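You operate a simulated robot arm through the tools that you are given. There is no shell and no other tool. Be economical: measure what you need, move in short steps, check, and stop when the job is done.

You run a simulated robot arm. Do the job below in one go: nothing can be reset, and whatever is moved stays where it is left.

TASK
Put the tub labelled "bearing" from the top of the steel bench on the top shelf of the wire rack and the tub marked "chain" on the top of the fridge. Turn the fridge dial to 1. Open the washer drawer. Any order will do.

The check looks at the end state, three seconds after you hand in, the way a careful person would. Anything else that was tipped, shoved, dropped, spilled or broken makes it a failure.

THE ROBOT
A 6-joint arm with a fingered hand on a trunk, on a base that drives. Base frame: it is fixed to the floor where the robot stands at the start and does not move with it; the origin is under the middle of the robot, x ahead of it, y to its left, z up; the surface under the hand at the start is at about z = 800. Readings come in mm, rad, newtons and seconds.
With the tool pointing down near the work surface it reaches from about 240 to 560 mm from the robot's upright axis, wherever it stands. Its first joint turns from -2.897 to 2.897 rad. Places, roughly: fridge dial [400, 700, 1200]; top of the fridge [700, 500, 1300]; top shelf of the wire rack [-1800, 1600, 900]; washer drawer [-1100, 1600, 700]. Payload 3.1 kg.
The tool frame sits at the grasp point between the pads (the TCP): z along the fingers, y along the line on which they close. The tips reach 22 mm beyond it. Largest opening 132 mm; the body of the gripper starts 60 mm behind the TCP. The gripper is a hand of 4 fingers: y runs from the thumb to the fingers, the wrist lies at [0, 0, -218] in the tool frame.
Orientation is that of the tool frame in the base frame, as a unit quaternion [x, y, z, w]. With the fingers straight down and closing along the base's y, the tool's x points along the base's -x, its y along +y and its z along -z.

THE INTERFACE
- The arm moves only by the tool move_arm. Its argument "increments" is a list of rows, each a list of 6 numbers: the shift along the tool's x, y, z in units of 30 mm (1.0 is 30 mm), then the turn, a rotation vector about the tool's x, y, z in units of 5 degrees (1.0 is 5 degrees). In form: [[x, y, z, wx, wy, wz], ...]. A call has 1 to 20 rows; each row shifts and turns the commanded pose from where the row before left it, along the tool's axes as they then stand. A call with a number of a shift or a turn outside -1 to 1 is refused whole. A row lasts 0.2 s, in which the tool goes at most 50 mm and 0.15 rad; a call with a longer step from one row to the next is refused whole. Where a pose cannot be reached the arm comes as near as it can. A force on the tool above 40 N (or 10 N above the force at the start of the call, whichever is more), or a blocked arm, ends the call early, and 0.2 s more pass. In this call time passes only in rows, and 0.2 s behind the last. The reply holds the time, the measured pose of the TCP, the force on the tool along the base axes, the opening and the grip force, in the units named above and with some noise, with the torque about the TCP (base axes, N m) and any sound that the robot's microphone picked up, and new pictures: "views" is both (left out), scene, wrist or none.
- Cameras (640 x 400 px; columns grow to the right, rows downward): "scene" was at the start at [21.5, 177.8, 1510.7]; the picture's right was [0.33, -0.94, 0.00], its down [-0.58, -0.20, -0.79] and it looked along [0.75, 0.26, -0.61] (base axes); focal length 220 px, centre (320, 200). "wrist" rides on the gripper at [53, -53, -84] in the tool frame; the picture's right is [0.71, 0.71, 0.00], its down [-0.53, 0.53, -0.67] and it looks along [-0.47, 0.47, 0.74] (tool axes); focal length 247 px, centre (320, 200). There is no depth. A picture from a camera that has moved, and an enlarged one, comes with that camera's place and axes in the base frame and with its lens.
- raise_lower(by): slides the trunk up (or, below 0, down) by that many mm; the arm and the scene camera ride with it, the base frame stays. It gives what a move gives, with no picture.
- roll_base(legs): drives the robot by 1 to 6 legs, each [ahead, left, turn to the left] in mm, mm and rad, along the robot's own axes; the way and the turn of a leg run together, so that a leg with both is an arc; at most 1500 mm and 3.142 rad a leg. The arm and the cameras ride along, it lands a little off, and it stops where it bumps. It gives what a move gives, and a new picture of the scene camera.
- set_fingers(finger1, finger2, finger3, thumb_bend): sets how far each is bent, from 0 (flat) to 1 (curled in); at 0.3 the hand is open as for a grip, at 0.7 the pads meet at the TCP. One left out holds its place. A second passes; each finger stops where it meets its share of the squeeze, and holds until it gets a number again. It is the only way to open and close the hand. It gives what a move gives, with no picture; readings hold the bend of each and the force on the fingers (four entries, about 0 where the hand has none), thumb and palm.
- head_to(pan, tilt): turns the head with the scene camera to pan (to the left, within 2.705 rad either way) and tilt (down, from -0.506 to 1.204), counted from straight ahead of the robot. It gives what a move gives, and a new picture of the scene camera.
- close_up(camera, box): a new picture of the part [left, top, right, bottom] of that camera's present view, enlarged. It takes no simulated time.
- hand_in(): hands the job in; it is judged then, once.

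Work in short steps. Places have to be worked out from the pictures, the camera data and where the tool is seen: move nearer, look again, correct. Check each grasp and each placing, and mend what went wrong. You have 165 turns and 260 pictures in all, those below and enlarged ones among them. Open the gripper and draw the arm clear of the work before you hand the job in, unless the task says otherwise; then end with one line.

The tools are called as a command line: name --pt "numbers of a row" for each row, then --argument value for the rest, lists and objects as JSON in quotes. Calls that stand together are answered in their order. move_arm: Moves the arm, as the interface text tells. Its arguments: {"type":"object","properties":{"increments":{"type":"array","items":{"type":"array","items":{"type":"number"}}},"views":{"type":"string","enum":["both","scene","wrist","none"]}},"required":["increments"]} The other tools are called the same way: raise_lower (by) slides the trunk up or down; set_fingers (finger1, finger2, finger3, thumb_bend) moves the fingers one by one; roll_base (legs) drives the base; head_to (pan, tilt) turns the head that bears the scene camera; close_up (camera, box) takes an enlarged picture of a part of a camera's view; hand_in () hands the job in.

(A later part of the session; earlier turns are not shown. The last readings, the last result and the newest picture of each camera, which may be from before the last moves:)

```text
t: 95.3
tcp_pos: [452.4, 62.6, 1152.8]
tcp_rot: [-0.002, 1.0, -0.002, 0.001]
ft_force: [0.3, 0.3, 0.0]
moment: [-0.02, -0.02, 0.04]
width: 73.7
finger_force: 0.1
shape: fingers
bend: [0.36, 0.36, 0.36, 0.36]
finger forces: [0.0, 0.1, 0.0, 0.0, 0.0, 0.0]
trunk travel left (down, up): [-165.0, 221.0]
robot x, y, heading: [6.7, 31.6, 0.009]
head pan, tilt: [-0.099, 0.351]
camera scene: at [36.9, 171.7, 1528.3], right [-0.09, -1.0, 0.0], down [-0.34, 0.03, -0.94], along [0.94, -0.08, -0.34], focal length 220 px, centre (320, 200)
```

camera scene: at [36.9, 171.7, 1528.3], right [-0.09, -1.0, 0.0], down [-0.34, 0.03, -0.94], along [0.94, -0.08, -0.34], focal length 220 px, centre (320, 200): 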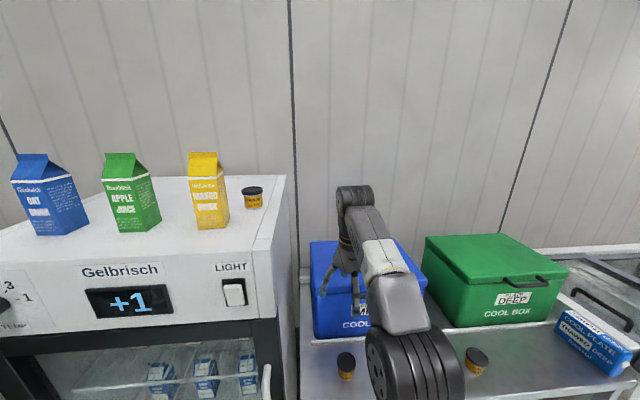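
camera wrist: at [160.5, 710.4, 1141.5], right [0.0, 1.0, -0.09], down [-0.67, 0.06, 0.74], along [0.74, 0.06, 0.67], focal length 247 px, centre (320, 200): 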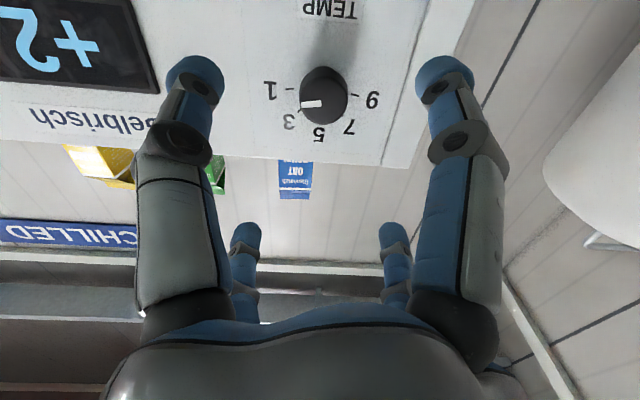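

The display now reads +1, so the dial is right. I open the hand and go down over BEARING.

set_fingers --finger1 0.3 --finger2 0.3 --finger3 0.3 --thumb_bend 0.3

move_arm --pt "-0.4 -0.3 1 0 0 0" --pt "-0.35 0 1 0 0 0" --pt "0 0 1 0 0 0" --pt "0 0 1 0 0 0" --pt "0 0 1 0 0 0" --pt "0 0 1 0 0 0" --pt "0 0 1 0 0 0" --pt "0 0 0.7 0 0 0" --views "wrist"

```text
t: 96.3
tcp_pos: [452.0, 62.3, 1153.8]
tcp_rot: [-0.003, 1.0, 0.0, 0.0]
ft_force: [0.4, 0.4, -0.1]
moment: [0.0, 0.02, 0.0]
width: 87.2
finger_force: 0.1
shape: fingers
bend: [0.3, 0.3, 0.3, 0.3]
finger forces: [0.0, 0.0, 0.1, 0.0, 0.1, 0.0]
trunk travel left (down, up): [-165.0, 221.0]
robot x, y, heading: [8.1, 32.6, 0.009]
head pan, tilt: [-0.099, 0.351]
```

```text
t: 98.1
tcp_pos: [473.3, 51.8, 922.4]
tcp_rot: [-0.003, 1.0, -0.001, 0.001]
ft_force: [-0.6, 0.1, 0.5]
moment: [-0.02, 0.0, 0.04]
width: 87.5
finger_force: 0.0
shape: fingers
bend: [0.3, 0.3, 0.3, 0.3]
finger forces: [0.1, 0.0, 0.0, 0.0, 0.0, 0.0]
trunk travel left (down, up): [-165.0, 221.0]
robot x, y, heading: [7.4, 31.2, 0.013]
head pan, tilt: [-0.099, 0.351]
camera wrist: at [421.3, -2.6, 1005.6], right [-0.71, 0.7, 0.0], down [0.52, 0.53, 0.67], along [0.47, 0.47, -0.74], focal length 247 px, centre (320, 200)
```

wrist: 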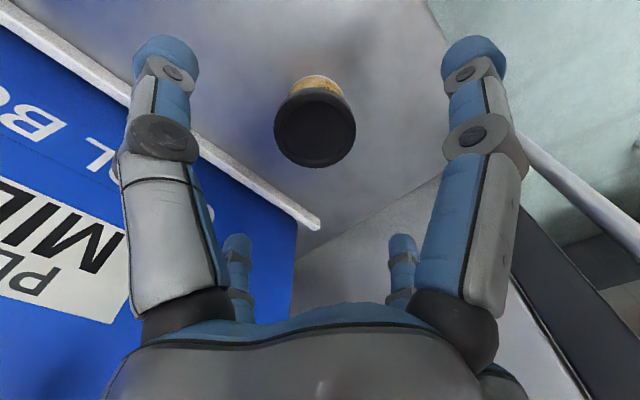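

The lid is at about (475,47). I shift 5 mm in -y, go down to z ≈ 835 and grip.

move_arm --pt "-0.05 -0.17 1 0 0 0" --pt "0 0 1 0 0 0" --pt "0 0 0.9 0 0 0" --views "wrist"

set_fingers --finger1 0.7 --finger2 0.7 --finger3 0.7 --thumb_bend 0.7

move_arm --pt "0 0 -0.6 0 0 0" --pt "0 0 -1 0 0 0" --pt "0 0 -1 0 0 0" --views "wrist"

```text
t: 98.9
tcp_pos: [474.7, 46.1, 835.2]
tcp_rot: [-0.003, 1.0, -0.002, 0.002]
ft_force: [-0.1, 0.3, 0.6]
moment: [0.01, 0.02, 0.0]
width: 87.5
finger_force: 0.2
shape: fingers
bend: [0.3, 0.3, 0.3, 0.3]
finger forces: [0.0, 0.1, 0.0, 0.1, 0.0, 0.0]
trunk travel left (down, up): [-165.0, 221.0]
robot x, y, heading: [5.8, 31.3, 0.012]
head pan, tilt: [-0.099, 0.351]
camera wrist: at [422.9, -7.4, 919.2], right [-0.71, 0.7, 0.0], down [0.52, 0.53, 0.67], along [0.47, 0.47, -0.74], focal length 247 px, centre (320, 200)
```

wrist: 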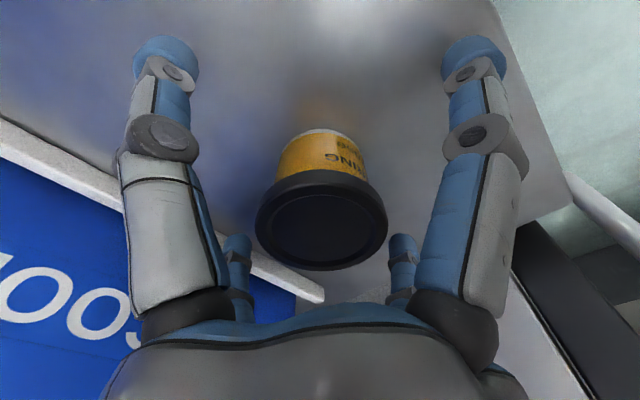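

```text
t: 99.9
tcp_pos: [476.7, 48.0, 836.5]
tcp_rot: [-0.003, 1.0, -0.002, 0.001]
ft_force: [-0.2, 0.3, -0.2]
moment: [0.0, -0.01, -0.03]
width: 20.7
finger_force: 19.1
shape: fingers
bend: [0.59, 0.56, 0.56, 0.6]
finger forces: [8.1, 9.8, 9.0, 0.1, 11.7, 0.0]
trunk travel left (down, up): [-165.0, 221.0]
robot x, y, heading: [6.5, 30.0, 0.008]
head pan, tilt: [-0.099, 0.351]
```

```text
t: 100.7
tcp_pos: [475.6, 48.4, 914.6]
tcp_rot: [-0.003, 1.0, -0.002, 0.001]
ft_force: [0.7, 0.0, -1.5]
moment: [-0.01, 0.01, 0.02]
width: 20.6
finger_force: 19.1
shape: fingers
bend: [0.59, 0.56, 0.56, 0.6]
finger forces: [8.1, 9.9, 9.0, 0.1, 11.6, 0.1]
trunk travel left (down, up): [-165.0, 221.0]
robot x, y, heading: [2.1, 31.3, 0.011]
head pan, tilt: [-0.099, 0.351]
camera wrist: at [422.6, -6.5, 997.4], right [-0.71, 0.7, 0.0], down [0.52, 0.53, 0.67], along [0.47, 0.47, -0.74], focal length 247 px, centre (320, 200)
```

wrist: 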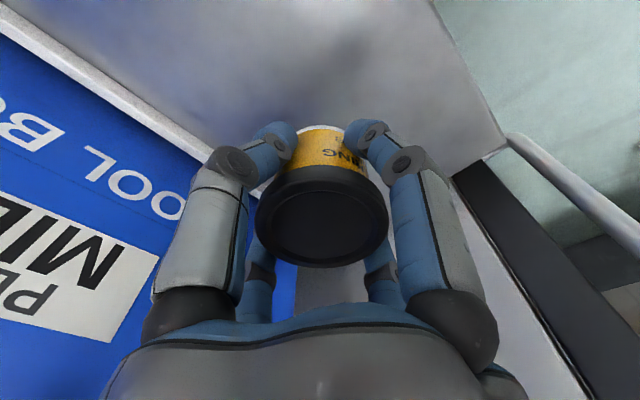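

BEARING is held. I lift to travel height, back away, turn left 90° and look toward the rack.

move_arm --pt "0 0 -1 0 0 0" --pt "0 0 -1 0 0 0" --pt "0 0 -1 0 0 0" --pt "0 0 -1 0 0 0" --pt "0 0 -1 0 0 0" --pt "0 0 -1 0 0 0" --pt "0.5 0 -1 0 0 0" --pt "0.5 0 -1 0 0 0" --views "none"

roll_base --legs '[[-450, 0, 0], [0, 0, 1.57]]'

head_to --pan 0.8 --tilt 0.35

```text
t: 102.5
tcp_pos: [445.3, 49.2, 1154.6]
tcp_rot: [-0.002, 1.0, -0.002, 0.0]
ft_force: [-0.2, -0.2, -2.0]
moment: [-0.01, 0.0, 0.04]
width: 20.3
finger_force: 18.8
shape: fingers
bend: [0.59, 0.55, 0.56, 0.6]
finger forces: [7.9, 10.2, 8.8, 0.0, 11.4, 0.1]
trunk travel left (down, up): [-165.0, 221.0]
robot x, y, heading: [3.0, 28.1, 0.009]
head pan, tilt: [-0.099, 0.351]
```

```text
t: 108.9
tcp_pos: [-444.6, 468.7, 1153.8]
tcp_rot: [-0.689, 0.725, -0.001, 0.002]
ft_force: [-0.5, -0.4, -1.8]
moment: [-0.03, -0.03, 0.02]
width: 19.7
finger_force: 19.6
shape: fingers
bend: [0.59, 0.55, 0.56, 0.6]
finger forces: [7.8, 10.2, 8.8, 0.0, 11.3, 0.1]
trunk travel left (down, up): [-165.0, 221.0]
robot x, y, heading: [-453.4, 29.6, 1.525]
head pan, tilt: [-0.099, 0.351]
camera scene: at [-588.3, 67.5, 1528.3], right [0.99, -0.14, 0.0], down [-0.05, -0.34, -0.94], along [0.13, 0.93, -0.34], focal length 220 px, centre (320, 200)
```

scene: 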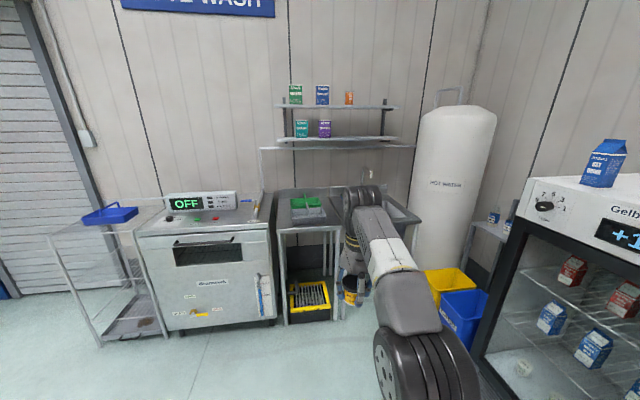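

```text
t: 110.1
tcp_pos: [-444.7, 468.2, 1153.1]
tcp_rot: [-0.69, 0.724, 0.0, 0.002]
ft_force: [-0.2, -0.2, -1.9]
moment: [-0.02, 0.0, -0.01]
width: 19.6
finger_force: 19.2
shape: fingers
bend: [0.59, 0.55, 0.56, 0.6]
finger forces: [7.8, 10.2, 8.9, 0.0, 11.3, 0.1]
trunk travel left (down, up): [-165.0, 221.0]
robot x, y, heading: [-454.6, 27.6, 1.531]
head pan, tilt: [0.799, 0.351]
camera scene: at [-665.3, 43.2, 1528.3], right [0.73, 0.69, 0.0], down [0.24, -0.25, -0.94], along [-0.64, 0.68, -0.34], focal length 220 px, centre (320, 200)
```

scene: 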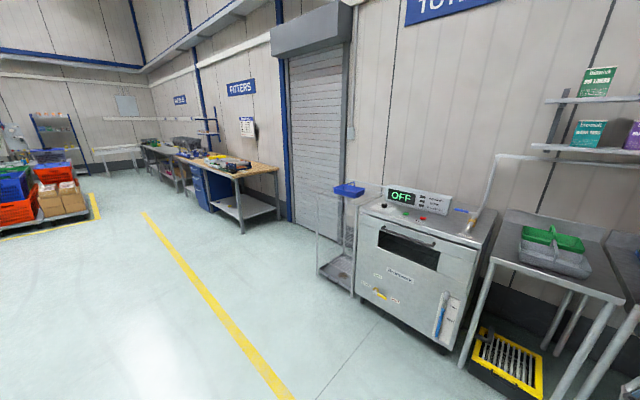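

The rack stands left of the washer, and the floor is clear. I correct heading, drive left 1250 and ahead 450, then look.

roll_base --legs '[[0, 0, 0.042], [0, 1250, 0], [450, 0, 0]]'

head_to --pan -0.1 --tilt 0.55

```text
t: 119.2
tcp_pos: [-1724.0, 925.6, 1154.8]
tcp_rot: [-0.707, 0.707, -0.001, 0.002]
ft_force: [-0.5, 0.3, -0.9]
moment: [0.01, -0.04, 0.04]
width: 19.8
finger_force: 19.1
shape: fingers
bend: [0.59, 0.55, 0.56, 0.6]
finger forces: [7.8, 10.2, 8.9, 0.0, 11.4, 0.0]
trunk travel left (down, up): [-165.0, 221.0]
robot x, y, heading: [-1711.8, 482.9, 1.576]
head pan, tilt: [0.799, 0.351]
camera scene: at [-1923.8, 490.9, 1528.3], right [0.69, 0.72, 0.0], down [0.25, -0.24, -0.94], along [-0.68, 0.65, -0.34], focal length 220 px, centre (320, 200)
```

scene: 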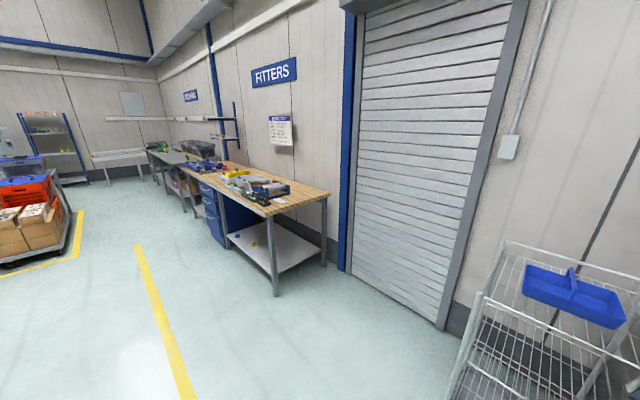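

```text
t: 120.4
tcp_pos: [-1722.9, 925.0, 1154.4]
tcp_rot: [-0.707, 0.707, 0.0, 0.001]
ft_force: [0.0, -0.4, -0.6]
moment: [-0.05, 0.01, 0.01]
width: 19.9
finger_force: 18.9
shape: fingers
bend: [0.59, 0.55, 0.56, 0.6]
finger forces: [7.8, 10.2, 9.0, 0.1, 11.4, 0.0]
trunk travel left (down, up): [-165.0, 221.0]
robot x, y, heading: [-1709.9, 483.4, 1.576]
head pan, tilt: [-0.099, 0.55]
camera scene: at [-1848.3, 514.8, 1510.1], right [1.0, -0.09, 0.0], down [-0.05, -0.52, -0.85], along [0.08, 0.85, -0.52], focal length 220 px, centre (320, 200)
```

scene: 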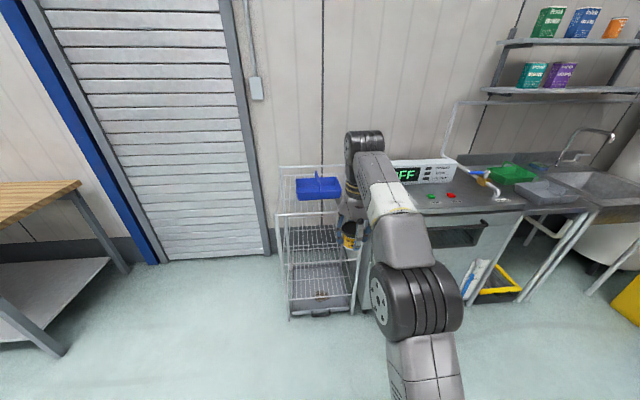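

close_up --camera "scene" --box '[260, 150, 400, 330]'

```text
2.22 times, centred on (330, 240) of scene
camera zoom: at [-1848.3, 514.8, 1510.1], right [1.0, -0.09, 0.0], down [-0.05, -0.52, -0.85], along [0.08, 0.85, -0.52], focal length 490 px, centre (298, 111)
```

zoom: 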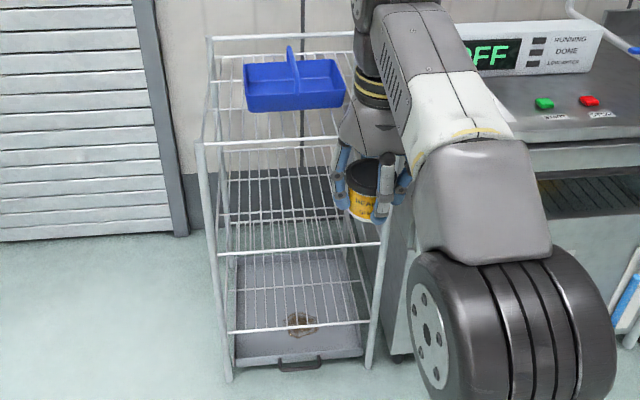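

The rack's front rail is at about y 1394, x -1977…-1560, with a blue basket at the back of the top shelf. I drive nearer and look down from higher.

roll_base --legs '[[330, 0, 0]]'

raise_lower --by 150

head_to --pan -0.05 --tilt 0.9

```text
t: 122.6
tcp_pos: [-1729.1, 1253.0, 1154.0]
tcp_rot: [0.709, -0.705, 0.001, -0.002]
ft_force: [0.3, 0.3, -1.5]
moment: [0.01, 0.0, 0.0]
width: 20.0
finger_force: 19.6
shape: fingers
bend: [0.59, 0.55, 0.56, 0.6]
finger forces: [7.7, 10.1, 9.0, 0.0, 11.2, 0.0]
trunk travel left (down, up): [-165.0, 221.0]
robot x, y, heading: [-1710.4, 814.6, 1.583]
head pan, tilt: [-0.099, 0.55]
camera scene: at [-1851.6, 843.3, 1510.0], right [1.0, -0.09, 0.0], down [-0.04, -0.52, -0.85], along [0.07, 0.85, -0.52], focal length 220 px, centre (320, 200)
```

scene: 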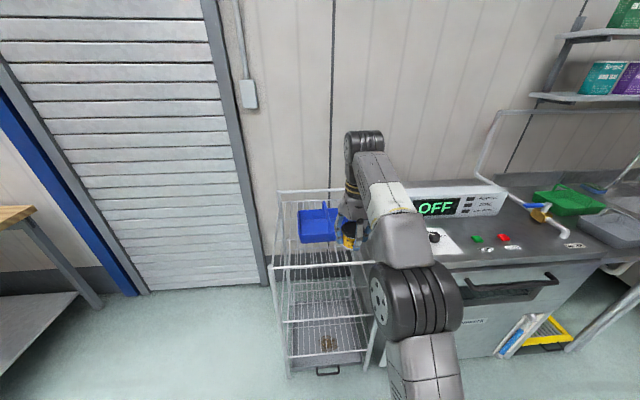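

```text
t: 124.3
tcp_pos: [-1730.8, 1253.4, 1303.7]
tcp_rot: [0.71, -0.704, 0.001, -0.002]
ft_force: [-0.8, 0.1, -1.6]
moment: [0.02, -0.06, 0.02]
width: 19.7
finger_force: 19.0
shape: fingers
bend: [0.59, 0.55, 0.56, 0.6]
finger forces: [7.8, 10.2, 9.1, 0.0, 11.2, 0.0]
trunk travel left (down, up): [-315.0, 71.0]
robot x, y, heading: [-1709.0, 809.7, 1.585]
head pan, tilt: [-0.099, 0.55]
```

```text
t: 125.2
tcp_pos: [-1730.2, 1252.4, 1304.9]
tcp_rot: [0.709, -0.705, 0.0, -0.002]
ft_force: [-0.2, -0.2, -1.7]
moment: [0.0, 0.05, 0.01]
width: 19.8
finger_force: 19.4
shape: fingers
bend: [0.59, 0.55, 0.56, 0.6]
finger forces: [7.8, 10.2, 9.0, 0.0, 11.2, 0.0]
trunk travel left (down, up): [-315.0, 71.0]
robot x, y, heading: [-1711.9, 812.8, 1.583]
head pan, tilt: [-0.051, 0.901]
camera scene: at [-1856.4, 828.1, 1630.3], right [1.0, -0.04, 0.0], down [-0.03, -0.78, -0.62], along [0.02, 0.62, -0.78], focal length 220 px, centre (320, 200)
```

scene: 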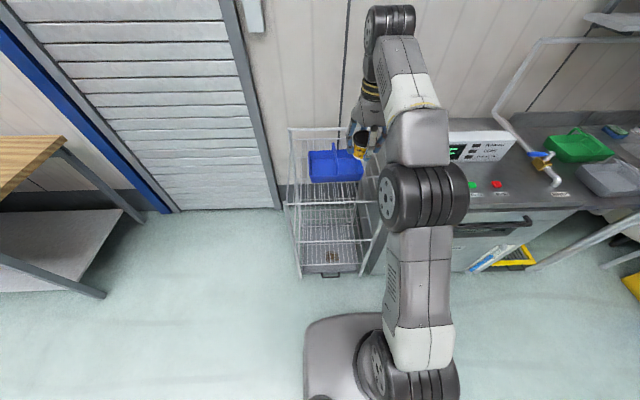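

close_up --camera "scene" --box '[275, 115, 395, 215]'

close_up --camera "wrist" --box '[0, 0, 640, 400]'

```text
4.00 times, centred on (335, 165) of scene
camera zoom: at [-1856.4, 828.1, 1630.3], right [1.0, -0.04, 0.0], down [-0.03, -0.78, -0.62], along [0.02, 0.62, -0.78], focal length 881 px, centre (260, 340)
```

zoom: 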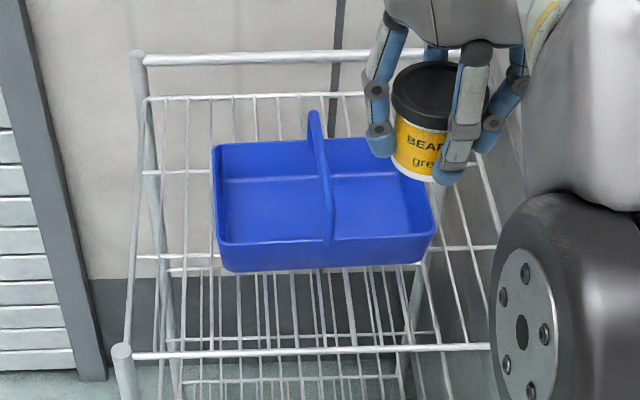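

```text
1.00 times, centred on (320, 200) of wrist (not enlarged: the box is as wide or as high as the picture)
camera zoom: at [-1676.9, 1199.2, 1387.4], right [-0.7, -0.71, 0.0], down [-0.53, 0.52, 0.67], along [-0.47, 0.47, -0.74], focal length 247 px, centre (320, 200)
```

zoom: 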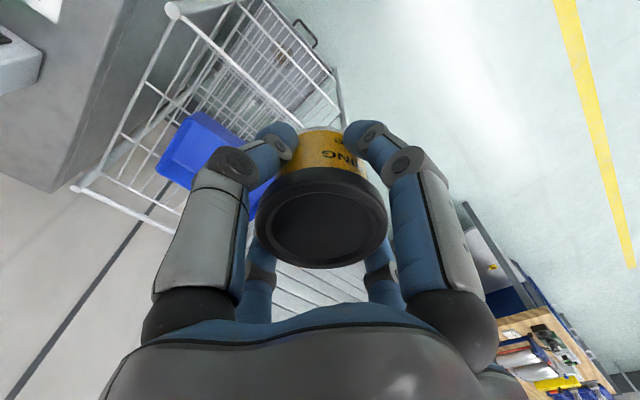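

The shelf front is at y ≈ 1400, z ≈ 895, and the basket occupies x -1870…-1660 from y ≈ 1517 back. I'll place BEARING at about (-1900,1455), driving left 170 and ahead 200 and then lowering the trunk.

roll_base --legs '[[0, 170, 0], [203, 0, 0]]'

raise_lower --by -150

move_arm --pt "0 0 1 0 0 0" --pt "0 0 1 0 0 0" --pt "0 0 1 0 0 0" --pt "0 0 1 0 0 0" --views "both"

```text
t: 127.8
tcp_pos: [-1901.9, 1456.1, 1302.9]
tcp_rot: [0.71, -0.704, 0.001, -0.002]
ft_force: [-0.2, 0.2, -1.3]
moment: [-0.01, -0.01, 0.03]
width: 20.1
finger_force: 19.5
shape: fingers
bend: [0.59, 0.55, 0.56, 0.6]
finger forces: [7.7, 10.1, 9.0, 0.0, 11.3, 0.0]
trunk travel left (down, up): [-315.0, 71.0]
robot x, y, heading: [-1883.9, 1014.9, 1.585]
head pan, tilt: [-0.051, 0.901]
camera scene: at [-2028.5, 1031.1, 1630.2], right [1.0, -0.04, 0.0], down [-0.03, -0.78, -0.62], along [0.02, 0.62, -0.78], focal length 220 px, centre (320, 200)
```

scene: 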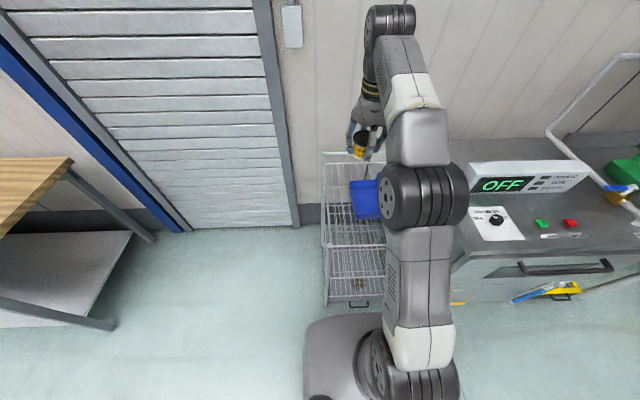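

```text
t: 129.6
tcp_pos: [-1902.6, 1455.3, 1153.7]
tcp_rot: [0.71, -0.704, 0.0, -0.002]
ft_force: [0.9, -0.5, -1.8]
moment: [0.01, 0.01, 0.01]
width: 19.7
finger_force: 19.5
shape: fingers
bend: [0.59, 0.55, 0.56, 0.6]
finger forces: [7.7, 10.1, 9.0, 0.1, 11.3, 0.0]
trunk travel left (down, up): [-165.0, 221.0]
robot x, y, heading: [-1881.5, 1013.7, 1.585]
head pan, tilt: [-0.051, 0.901]
```

```text
t: 130.6
tcp_pos: [-1903.4, 1454.4, 1032.7]
tcp_rot: [0.709, -0.705, 0.0, -0.002]
ft_force: [1.2, 0.4, -1.4]
moment: [0.0, -0.01, -0.02]
width: 19.6
finger_force: 18.8
shape: fingers
bend: [0.59, 0.55, 0.56, 0.6]
finger forces: [7.7, 10.3, 9.0, 0.0, 11.2, 0.0]
trunk travel left (down, up): [-165.0, 221.0]
robot x, y, heading: [-1880.1, 1013.6, 1.584]
head pan, tilt: [-0.051, 0.901]
camera scene: at [-2028.5, 1030.3, 1480.7], right [1.0, -0.04, 0.0], down [-0.03, -0.78, -0.62], along [0.02, 0.62, -0.78], focal length 220 px, centre (320, 200)
camera wrist: at [-1849.5, 1400.4, 1116.0], right [-0.7, -0.71, 0.0], down [-0.53, 0.52, 0.67], along [-0.47, 0.47, -0.74], focal length 247 px, centre (320, 200)
```

scene: 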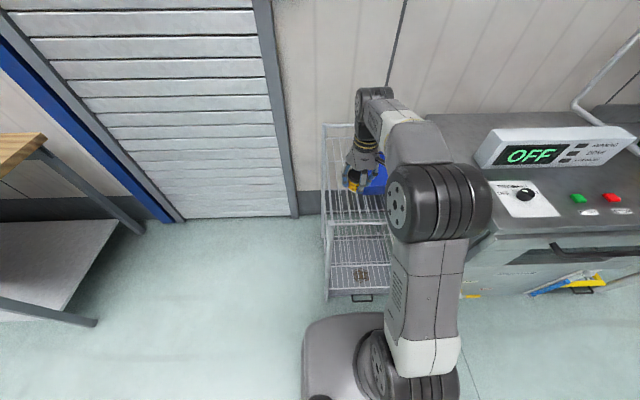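
wrist: 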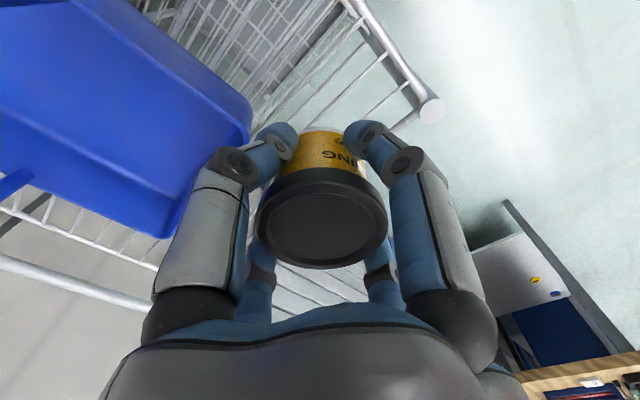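

The rack post and basket corner agree with my estimates. I shift 12 mm left and 4 mm back, and descend to about z 948 for another look.

move_arm --pt "-0.13 0.4 0.8 0 0 0" --pt "0 0 1 0 0 0" --pt "0 0 1 0 0 0" --views "wrist"

close_up --camera "scene" --box '[315, 115, 415, 215]'

```text
t: 131.4
tcp_pos: [-1913.3, 1458.8, 949.4]
tcp_rot: [0.71, -0.704, 0.0, -0.003]
ft_force: [0.2, 0.9, -1.4]
moment: [0.0, 0.01, -0.03]
width: 19.7
finger_force: 18.9
shape: fingers
bend: [0.59, 0.55, 0.56, 0.6]
finger forces: [7.7, 10.4, 8.9, 0.1, 11.1, 0.0]
trunk travel left (down, up): [-165.0, 221.0]
robot x, y, heading: [-1884.9, 1014.5, 1.587]
head pan, tilt: [-0.051, 0.901]
camera wrist: at [-1859.9, 1404.4, 1032.4], right [-0.7, -0.71, 0.0], down [-0.53, 0.52, 0.67], along [-0.47, 0.47, -0.74], focal length 247 px, centre (320, 200)
```

wrist: 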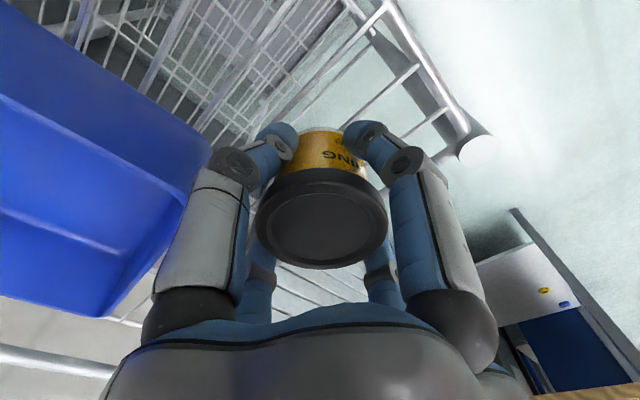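

```text
4.00 times, centred on (365, 165) of scene
camera zoom: at [-2028.6, 1030.5, 1480.7], right [1.0, -0.04, 0.0], down [-0.03, -0.78, -0.62], along [0.02, 0.62, -0.78], focal length 881 px, centre (140, 340)
```

zoom: 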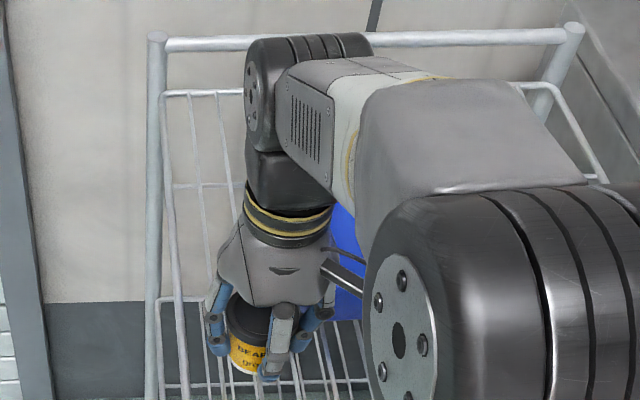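

Shelf wires run front-to-back about 33 mm apart, so the tub must be centred between two of them. I look closely to locate the wires.

close_up --camera "scene" --box '[345, 185, 415, 235]'

close_up --camera "wrist" --box '[260, 0, 520, 160]'

```text
8.00 times, centred on (380, 210) of scene
camera zoom: at [-2028.6, 1030.5, 1480.7], right [1.0, -0.04, 0.0], down [-0.03, -0.78, -0.62], along [0.02, 0.62, -0.78], focal length 1763 px, centre (-160, 120)
```

zoom: 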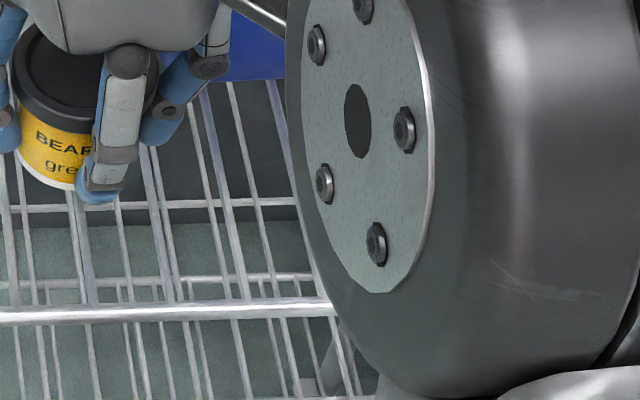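

```text
2.46 times, centred on (390, 80) of wrist
camera zoom: at [-1859.9, 1404.4, 1032.4], right [-0.7, -0.71, 0.0], down [-0.53, 0.52, 0.67], along [-0.47, 0.47, -0.74], focal length 608 px, centre (148, 495)
```

zoom: 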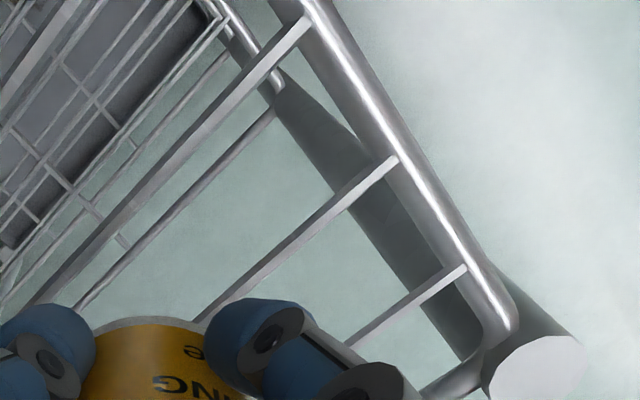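

Wires lie at x ≈ -1948, -1917, -1886, so the middle spot is x = -1901.5. I shift 12 mm in +x and lower gently to contact.

move_arm --pt "0 -0.4 0 0 0 0" --pt "0 0 0.3 0 0 0" --pt "0 0 0.15 0 0 0" --views "none"

move_arm --pt "0 0 0.1 0 0 0" --pt "0 0 0.05 0 0 0" --views "none"

```text
t: 132.2
tcp_pos: [-1901.5, 1459.5, 937.6]
tcp_rot: [0.71, -0.704, 0.0, -0.003]
ft_force: [-0.1, -0.8, -0.5]
moment: [0.02, 0.01, -0.03]
width: 19.6
finger_force: 19.2
shape: fingers
bend: [0.59, 0.55, 0.56, 0.6]
finger forces: [7.7, 10.4, 8.9, 0.0, 11.1, 0.0]
trunk travel left (down, up): [-165.0, 221.0]
robot x, y, heading: [-1884.7, 1013.3, 1.585]
head pan, tilt: [-0.051, 0.901]
```

```text
t: 132.8
tcp_pos: [-1903.3, 1458.9, 934.5]
tcp_rot: [0.709, -0.705, -0.002, -0.003]
ft_force: [1.2, -0.8, 17.0]
moment: [0.04, 0.07, -0.02]
width: 19.2
finger_force: 20.4
shape: fingers
bend: [0.59, 0.55, 0.56, 0.61]
finger forces: [8.3, 10.8, 9.1, 0.0, 12.4, 0.1]
trunk travel left (down, up): [-165.0, 221.0]
robot x, y, heading: [-1882.1, 1014.3, 1.585]
head pan, tilt: [-0.051, 0.901]
```

Contact at 17 N. I release to 0.42 and rise slowly, then check.

set_fingers --finger1 0.43 --finger2 0.43 --finger3 0.43 --thumb_bend 0.43

move_arm --pt "0 0 -0.5 0 0 0" --pt "0 0 -0.8 0 0 0" --pt "0 0 -1 0 0 0" --views "wrist"

```text
t: 133.8
tcp_pos: [-1902.8, 1458.9, 932.7]
tcp_rot: [0.71, -0.705, 0.0, -0.002]
ft_force: [0.3, 0.4, 0.2]
moment: [-0.02, 0.02, -0.01]
width: 57.3
finger_force: 0.2
shape: fingers
bend: [0.43, 0.43, 0.43, 0.43]
finger forces: [0.0, 0.1, 0.1, 0.1, 0.0, 0.0]
trunk travel left (down, up): [-165.0, 221.0]
robot x, y, heading: [-1884.8, 1014.9, 1.582]
head pan, tilt: [-0.051, 0.901]
```

```text
t: 134.6
tcp_pos: [-1903.4, 1458.7, 1000.4]
tcp_rot: [0.709, -0.705, 0.001, -0.001]
ft_force: [-0.1, 0.3, 0.5]
moment: [-0.01, -0.03, 0.02]
width: 56.8
finger_force: 0.0
shape: fingers
bend: [0.43, 0.43, 0.43, 0.43]
finger forces: [0.0, 0.1, 0.0, 0.1, 0.0, 0.1]
trunk travel left (down, up): [-165.0, 221.0]
robot x, y, heading: [-1882.4, 1014.6, 1.581]
head pan, tilt: [-0.051, 0.901]
camera wrist: at [-1849.3, 1403.8, 1084.2], right [-0.7, -0.71, 0.0], down [-0.53, 0.52, 0.67], along [-0.47, 0.47, -0.74], focal length 247 px, centre (320, 200)
```

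wrist: 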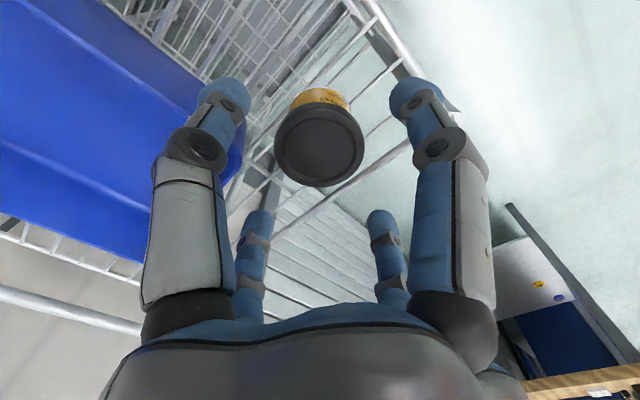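

BEARING stands on the wires. I rise clear, back off the base and look at the washer.

move_arm --pt "0 0 -1 0 0 0" --pt "0 0 -1 0 0 0" --pt "0 0 -1 0 0 0" --pt "0 0 -1 0 0 0" --pt "0 0 -1 0 0 0" --views "none"

roll_base --legs '[[-450, 0, 0], [0, -600, 0]]'

close_up --camera "scene" --box '[0, 0, 640, 400]'

head_to --pan 0.1 --tilt 0.6

```text
t: 135.8
tcp_pos: [-1903.4, 1458.5, 1151.7]
tcp_rot: [0.71, -0.704, 0.001, -0.002]
ft_force: [-0.7, 0.2, 0.6]
moment: [-0.01, 0.02, -0.01]
width: 57.3
finger_force: 0.2
shape: fingers
bend: [0.43, 0.43, 0.43, 0.43]
finger forces: [0.0, 0.1, 0.1, 0.0, 0.0, 0.0]
trunk travel left (down, up): [-165.0, 221.0]
robot x, y, heading: [-1884.2, 1016.5, 1.587]
head pan, tilt: [-0.051, 0.901]
```

```text
t: 141.4
tcp_pos: [-1309.6, 1029.9, 1149.8]
tcp_rot: [0.712, -0.702, -0.001, -0.003]
ft_force: [0.5, 1.0, 0.3]
moment: [0.0, 0.0, -0.01]
width: 57.0
finger_force: 0.1
shape: fingers
bend: [0.43, 0.43, 0.43, 0.43]
finger forces: [0.0, 0.1, 0.0, 0.0, 0.1, 0.1]
trunk travel left (down, up): [-165.0, 221.0]
robot x, y, heading: [-1290.3, 586.4, 1.588]
head pan, tilt: [-0.051, 0.901]
camera scene: at [-1433.7, 601.2, 1480.8], right [1.0, -0.03, 0.0], down [-0.03, -0.78, -0.62], along [0.02, 0.62, -0.78], focal length 220 px, centre (320, 200)
```

scene: 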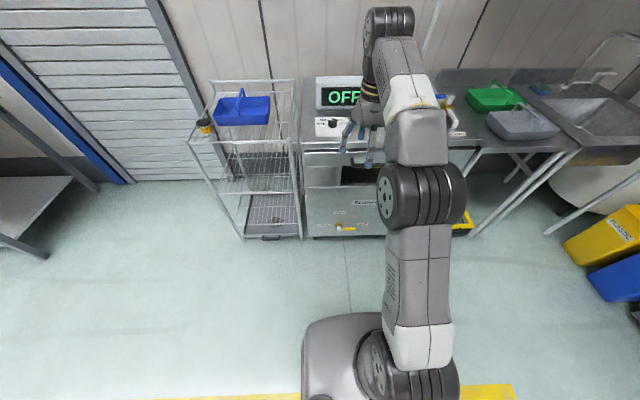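

```text
1.00 times, centred on (320, 200) of scene (not enlarged: the box is as wide or as high as the picture)
camera zoom: at [-1433.7, 601.2, 1480.8], right [1.0, -0.03, 0.0], down [-0.03, -0.78, -0.62], along [0.02, 0.62, -0.78], focal length 220 px, centre (320, 200)
```

zoom: 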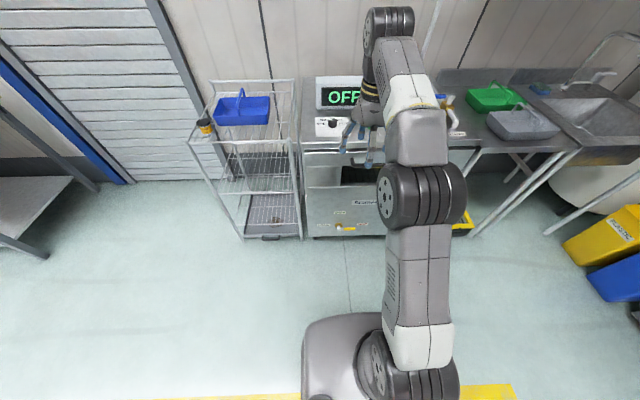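

```text
t: 142.2
tcp_pos: [-1311.5, 1029.7, 1151.9]
tcp_rot: [0.712, -0.703, 0.0, -0.002]
ft_force: [-0.3, -0.7, -0.1]
moment: [0.01, -0.02, 0.02]
width: 57.0
finger_force: 0.0
shape: fingers
bend: [0.43, 0.43, 0.43, 0.43]
finger forces: [0.0, 0.0, 0.1, 0.1, 0.0, 0.0]
trunk travel left (down, up): [-165.0, 221.0]
robot x, y, heading: [-1289.6, 585.6, 1.586]
head pan, tilt: [0.099, 0.6]
camera scene: at [-1447.1, 613.5, 1505.5], right [0.99, 0.12, 0.0], down [0.07, -0.56, -0.82], along [-0.1, 0.82, -0.57], focal length 220 px, centre (320, 200)
```

scene: 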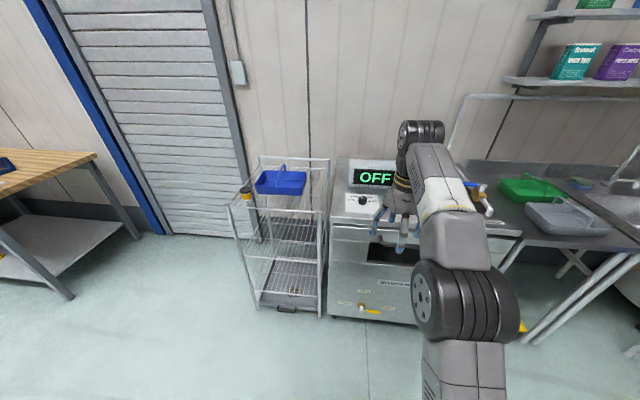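

The arm hides the washer front. I drive 400 right so the drawer comes to the left of the arm.

roll_base --legs '[[0, -420, 0]]'

close_up --camera "scene" --box '[200, 130, 400, 350]'

```text
t: 144.8
tcp_pos: [-887.7, 1039.4, 1151.6]
tcp_rot: [0.713, -0.701, -0.001, -0.002]
ft_force: [-0.2, -0.2, 0.3]
moment: [0.01, 0.07, 0.01]
width: 57.1
finger_force: 0.1
shape: fingers
bend: [0.43, 0.43, 0.43, 0.43]
finger forces: [0.1, 0.1, 0.0, 0.1, 0.0, 0.0]
trunk travel left (down, up): [-165.0, 221.0]
robot x, y, heading: [-864.5, 593.9, 1.595]
head pan, tilt: [0.099, 0.6]
camera scene: at [-1021.9, 621.6, 1505.7], right [0.99, 0.12, 0.0], down [0.07, -0.56, -0.83], along [-0.1, 0.82, -0.56], focal length 220 px, centre (320, 200)
```

scene: 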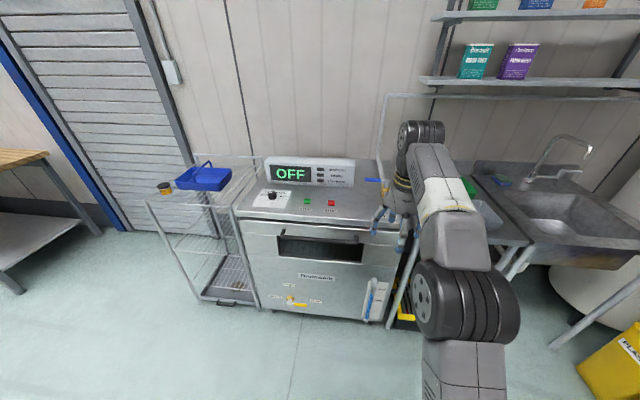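

```text
1.82 times, centred on (300, 240) of scene
camera zoom: at [-1021.9, 621.6, 1505.7], right [0.99, 0.12, 0.0], down [0.07, -0.56, -0.83], along [-0.1, 0.82, -0.56], focal length 401 px, centre (356, 127)
```

zoom: 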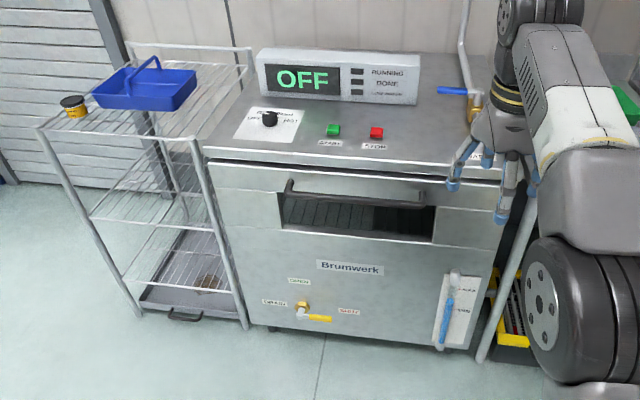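

I zoom on the drawer and its handle.

close_up --camera "scene" --box '[230, 205, 410, 290]'

```text
3.56 times, centred on (320, 248) of scene
camera zoom: at [-1021.9, 621.6, 1505.7], right [0.99, 0.12, 0.0], down [0.07, -0.56, -0.83], along [-0.1, 0.82, -0.56], focal length 783 px, centre (320, 31)
```

zoom: 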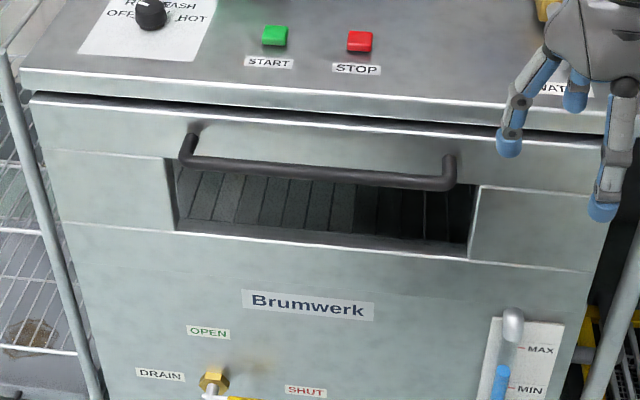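

The handle bar is at about y 1291, z 846, x -1263…-955. I'll grip it with a horizontal hand rolled 45° (two digits above, two below) and pull. First I line up the base.

roll_base --legs '[[0, 0, -0.02], [0, 235, 0]]'

move_arm --pt "0 0 0.4 0 -1 0" --pt "0 0 0.4 0 -1 0" --pt "0 0 0.4 0 -1 0" --pt "0 0 0.4 0 -1 0" --pt "0 0 0.4 0 -1 0" --pt "0 0 0.4 0 -1 0" --pt "0 0 0.4 0 -1 0" --pt "0 0 0.4 0 -1 0" --pt "0 0 0.4 0 -1 0" --pt "0 0 0.4 0 -1 0" --pt "0 0 0.4 0 -1 0" --pt "0 0 0.4 0 -1 0" --pt "0 0 0.4 0 -1 0" --pt "0 0 0.4 0 -1 0" --pt "0 0 0.3 0 -1 0" --pt "0 0 0.2 0 -1 0" --pt "0 0 0 0 -1 0" --pt "0 0 0 0 -1 0" --views "both"

```text
t: 146.9
tcp_pos: [-1111.3, 1038.9, 1151.9]
tcp_rot: [-0.706, 0.709, 0.0, 0.002]
ft_force: [-0.5, 0.0, -1.0]
moment: [0.0, -0.03, 0.01]
width: 57.4
finger_force: 0.2
shape: fingers
bend: [0.43, 0.43, 0.43, 0.43]
finger forces: [0.0, 0.1, 0.1, 0.0, 0.1, 0.0]
trunk travel left (down, up): [-165.0, 221.0]
robot x, y, heading: [-1098.2, 594.3, 1.573]
head pan, tilt: [0.099, 0.6]
camera scene: at [-1256.4, 624.2, 1505.4], right [0.99, 0.1, 0.0], down [0.06, -0.56, -0.82], along [-0.08, 0.82, -0.57], focal length 220 px, centre (320, 200)
```

scene: 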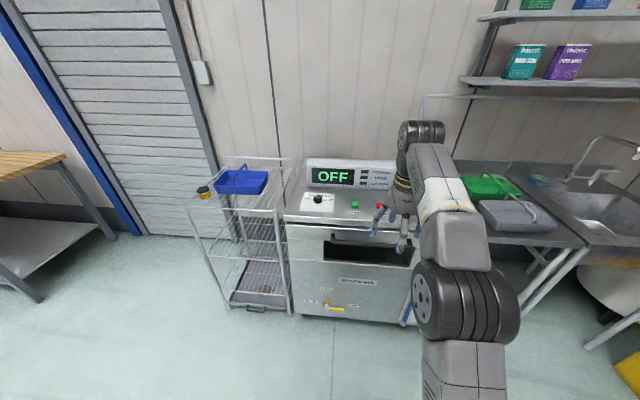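

```text
t: 150.7
tcp_pos: [-1120.1, 1108.7, 1030.4]
tcp_rot: [-0.54, 0.554, 0.418, 0.476]
ft_force: [-0.3, 0.2, 0.2]
moment: [0.0, -0.04, 0.0]
width: 56.8
finger_force: 0.1
shape: fingers
bend: [0.43, 0.43, 0.43, 0.43]
finger forces: [0.0, 0.0, 0.1, 0.0, 0.1, 0.0]
out of reach, approached as far as the arm can: row 11, 12, 13, 14, 16, 17, 18
trunk travel left (down, up): [-165.0, 221.0]
robot x, y, heading: [-1098.7, 593.3, 1.569]
head pan, tilt: [0.099, 0.6]
camera scene: at [-1255.1, 624.5, 1505.5], right [0.99, 0.1, 0.0], down [0.06, -0.56, -0.82], along [-0.08, 0.82, -0.57], focal length 220 px, centre (320, 200)
camera wrist: at [-1071.7, 1011.1, 997.3], right [-0.68, -0.09, -0.73], down [-0.59, -0.51, 0.62], along [-0.43, 0.85, 0.29], focal length 247 px, centre (320, 200)
```

scene: 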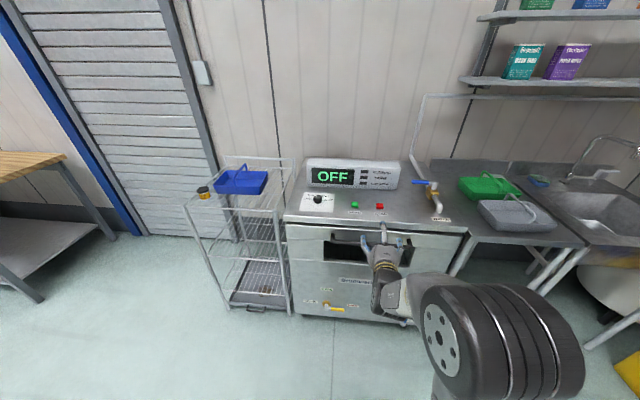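
wrist: 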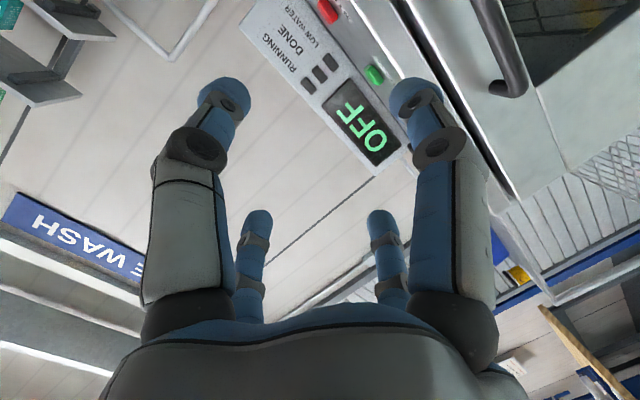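

The hand is still about 11° short of horizontal. I move forward 60 mm along the tool and finish the rotation.

move_arm --pt "0 0 1 0 0 0" --pt "0 0 1 0 0 0" --pt "0 0 0 -0.26 -0.77 0" --pt "0 0 0 -0.26 -0.77 0" --pt "0 0 0 -0.26 -0.77 0" --views "none"

```text
t: 151.9
tcp_pos: [-1177.3, 1163.4, 1029.4]
tcp_rot: [-0.509, 0.491, 0.488, 0.512]
ft_force: [-0.6, -0.5, 0.5]
moment: [-0.02, 0.01, 0.0]
width: 57.1
finger_force: 0.0
shape: fingers
bend: [0.43, 0.43, 0.43, 0.43]
finger forces: [0.0, 0.0, 0.1, 0.1, 0.1, 0.1]
out of reach, approached as far as the arm can: row 1, 3, 4, 5
trunk travel left (down, up): [-165.0, 221.0]
robot x, y, heading: [-1096.7, 595.5, 1.572]
head pan, tilt: [0.099, 0.6]
```

The hand is now horizontal at (-1177,1163,1029). I roll it -45° and lower the trunk so it faces the bar.

move_arm --pt "0 0 0 0 0 -1" --pt "0 0 0 0 0 -1" --pt "0 0 0 0 0 -1" --pt "0 0 0 0 0 -1" --pt "0 0 0 0 0 -1" --pt "0 0 0 0 0 -1" --pt "0 0 0 0 0 -1" --pt "0 0 0 0 0 -1" --pt "0 0 0 0 0 -1" --views "none"

raise_lower --by -160

head_to --pan 0.0 --tilt 0.6

close_up --camera "wrist" --box '[0, 0, 640, 400]'

```text
t: 153.9
tcp_pos: [-1181.3, 1162.6, 1029.6]
tcp_rot: [0.66, -0.256, -0.257, -0.658]
ft_force: [-0.5, -0.9, 0.5]
moment: [-0.02, -0.02, 0.0]
width: 57.3
finger_force: 0.0
shape: fingers
bend: [0.43, 0.43, 0.43, 0.43]
finger forces: [0.0, 0.0, 0.1, 0.1, 0.0, 0.0]
out of reach, approached as far as the arm can: row 1
trunk travel left (down, up): [-165.0, 221.0]
robot x, y, heading: [-1100.8, 594.8, 1.576]
head pan, tilt: [0.099, 0.6]
```

```text
t: 155.7
tcp_pos: [-1181.6, 1162.3, 869.2]
tcp_rot: [0.659, -0.257, -0.257, -0.659]
ft_force: [-0.6, 0.4, -0.6]
moment: [0.03, 0.01, 0.03]
width: 57.1
finger_force: 0.0
shape: fingers
bend: [0.43, 0.43, 0.43, 0.43]
finger forces: [0.1, 0.0, 0.0, 0.1, 0.0, 0.0]
trunk travel left (down, up): [-5.0, 381.0]
robot x, y, heading: [-1096.6, 597.0, 1.573]
head pan, tilt: [0.099, 0.6]
```

```text
t: 156.4
tcp_pos: [-1183.0, 1163.0, 869.2]
tcp_rot: [0.66, -0.256, -0.257, -0.658]
ft_force: [-0.1, 0.1, -0.4]
moment: [-0.01, -0.02, 0.01]
width: 56.9
finger_force: 0.0
shape: fingers
bend: [0.43, 0.43, 0.43, 0.43]
finger forces: [0.1, 0.1, 0.0, 0.0, 0.0, 0.0]
trunk travel left (down, up): [-5.0, 381.0]
robot x, y, heading: [-1095.7, 593.4, 1.571]
head pan, tilt: [0.0, 0.6]
camera scene: at [-1246.2, 624.6, 1345.5], right [1.0, 0.0, 0.0], down [0.0, -0.56, -0.83], along [0.0, 0.83, -0.56], focal length 220 px, centre (320, 200)
```

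scene: 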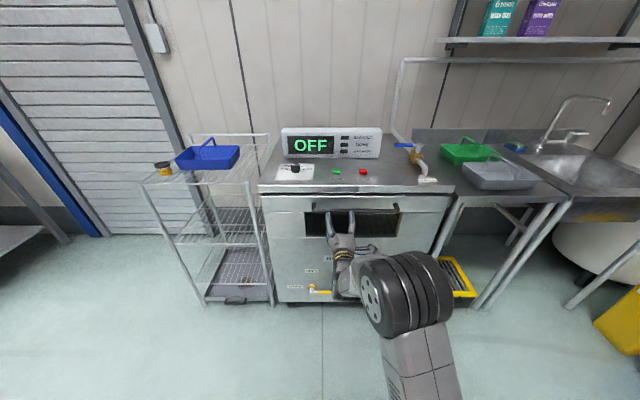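

```text
1.00 times, centred on (320, 200) of wrist (not enlarged: the box is as wide or as high as the picture)
camera zoom: at [-1106.4, 1077.7, 872.3], right [0.04, 0.0, -1.0], down [-0.74, -0.67, -0.03], along [-0.67, 0.74, -0.03], focal length 247 px, centre (320, 200)
```

zoom: 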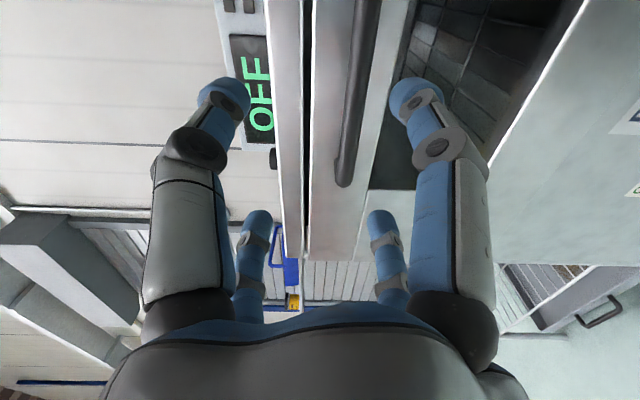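

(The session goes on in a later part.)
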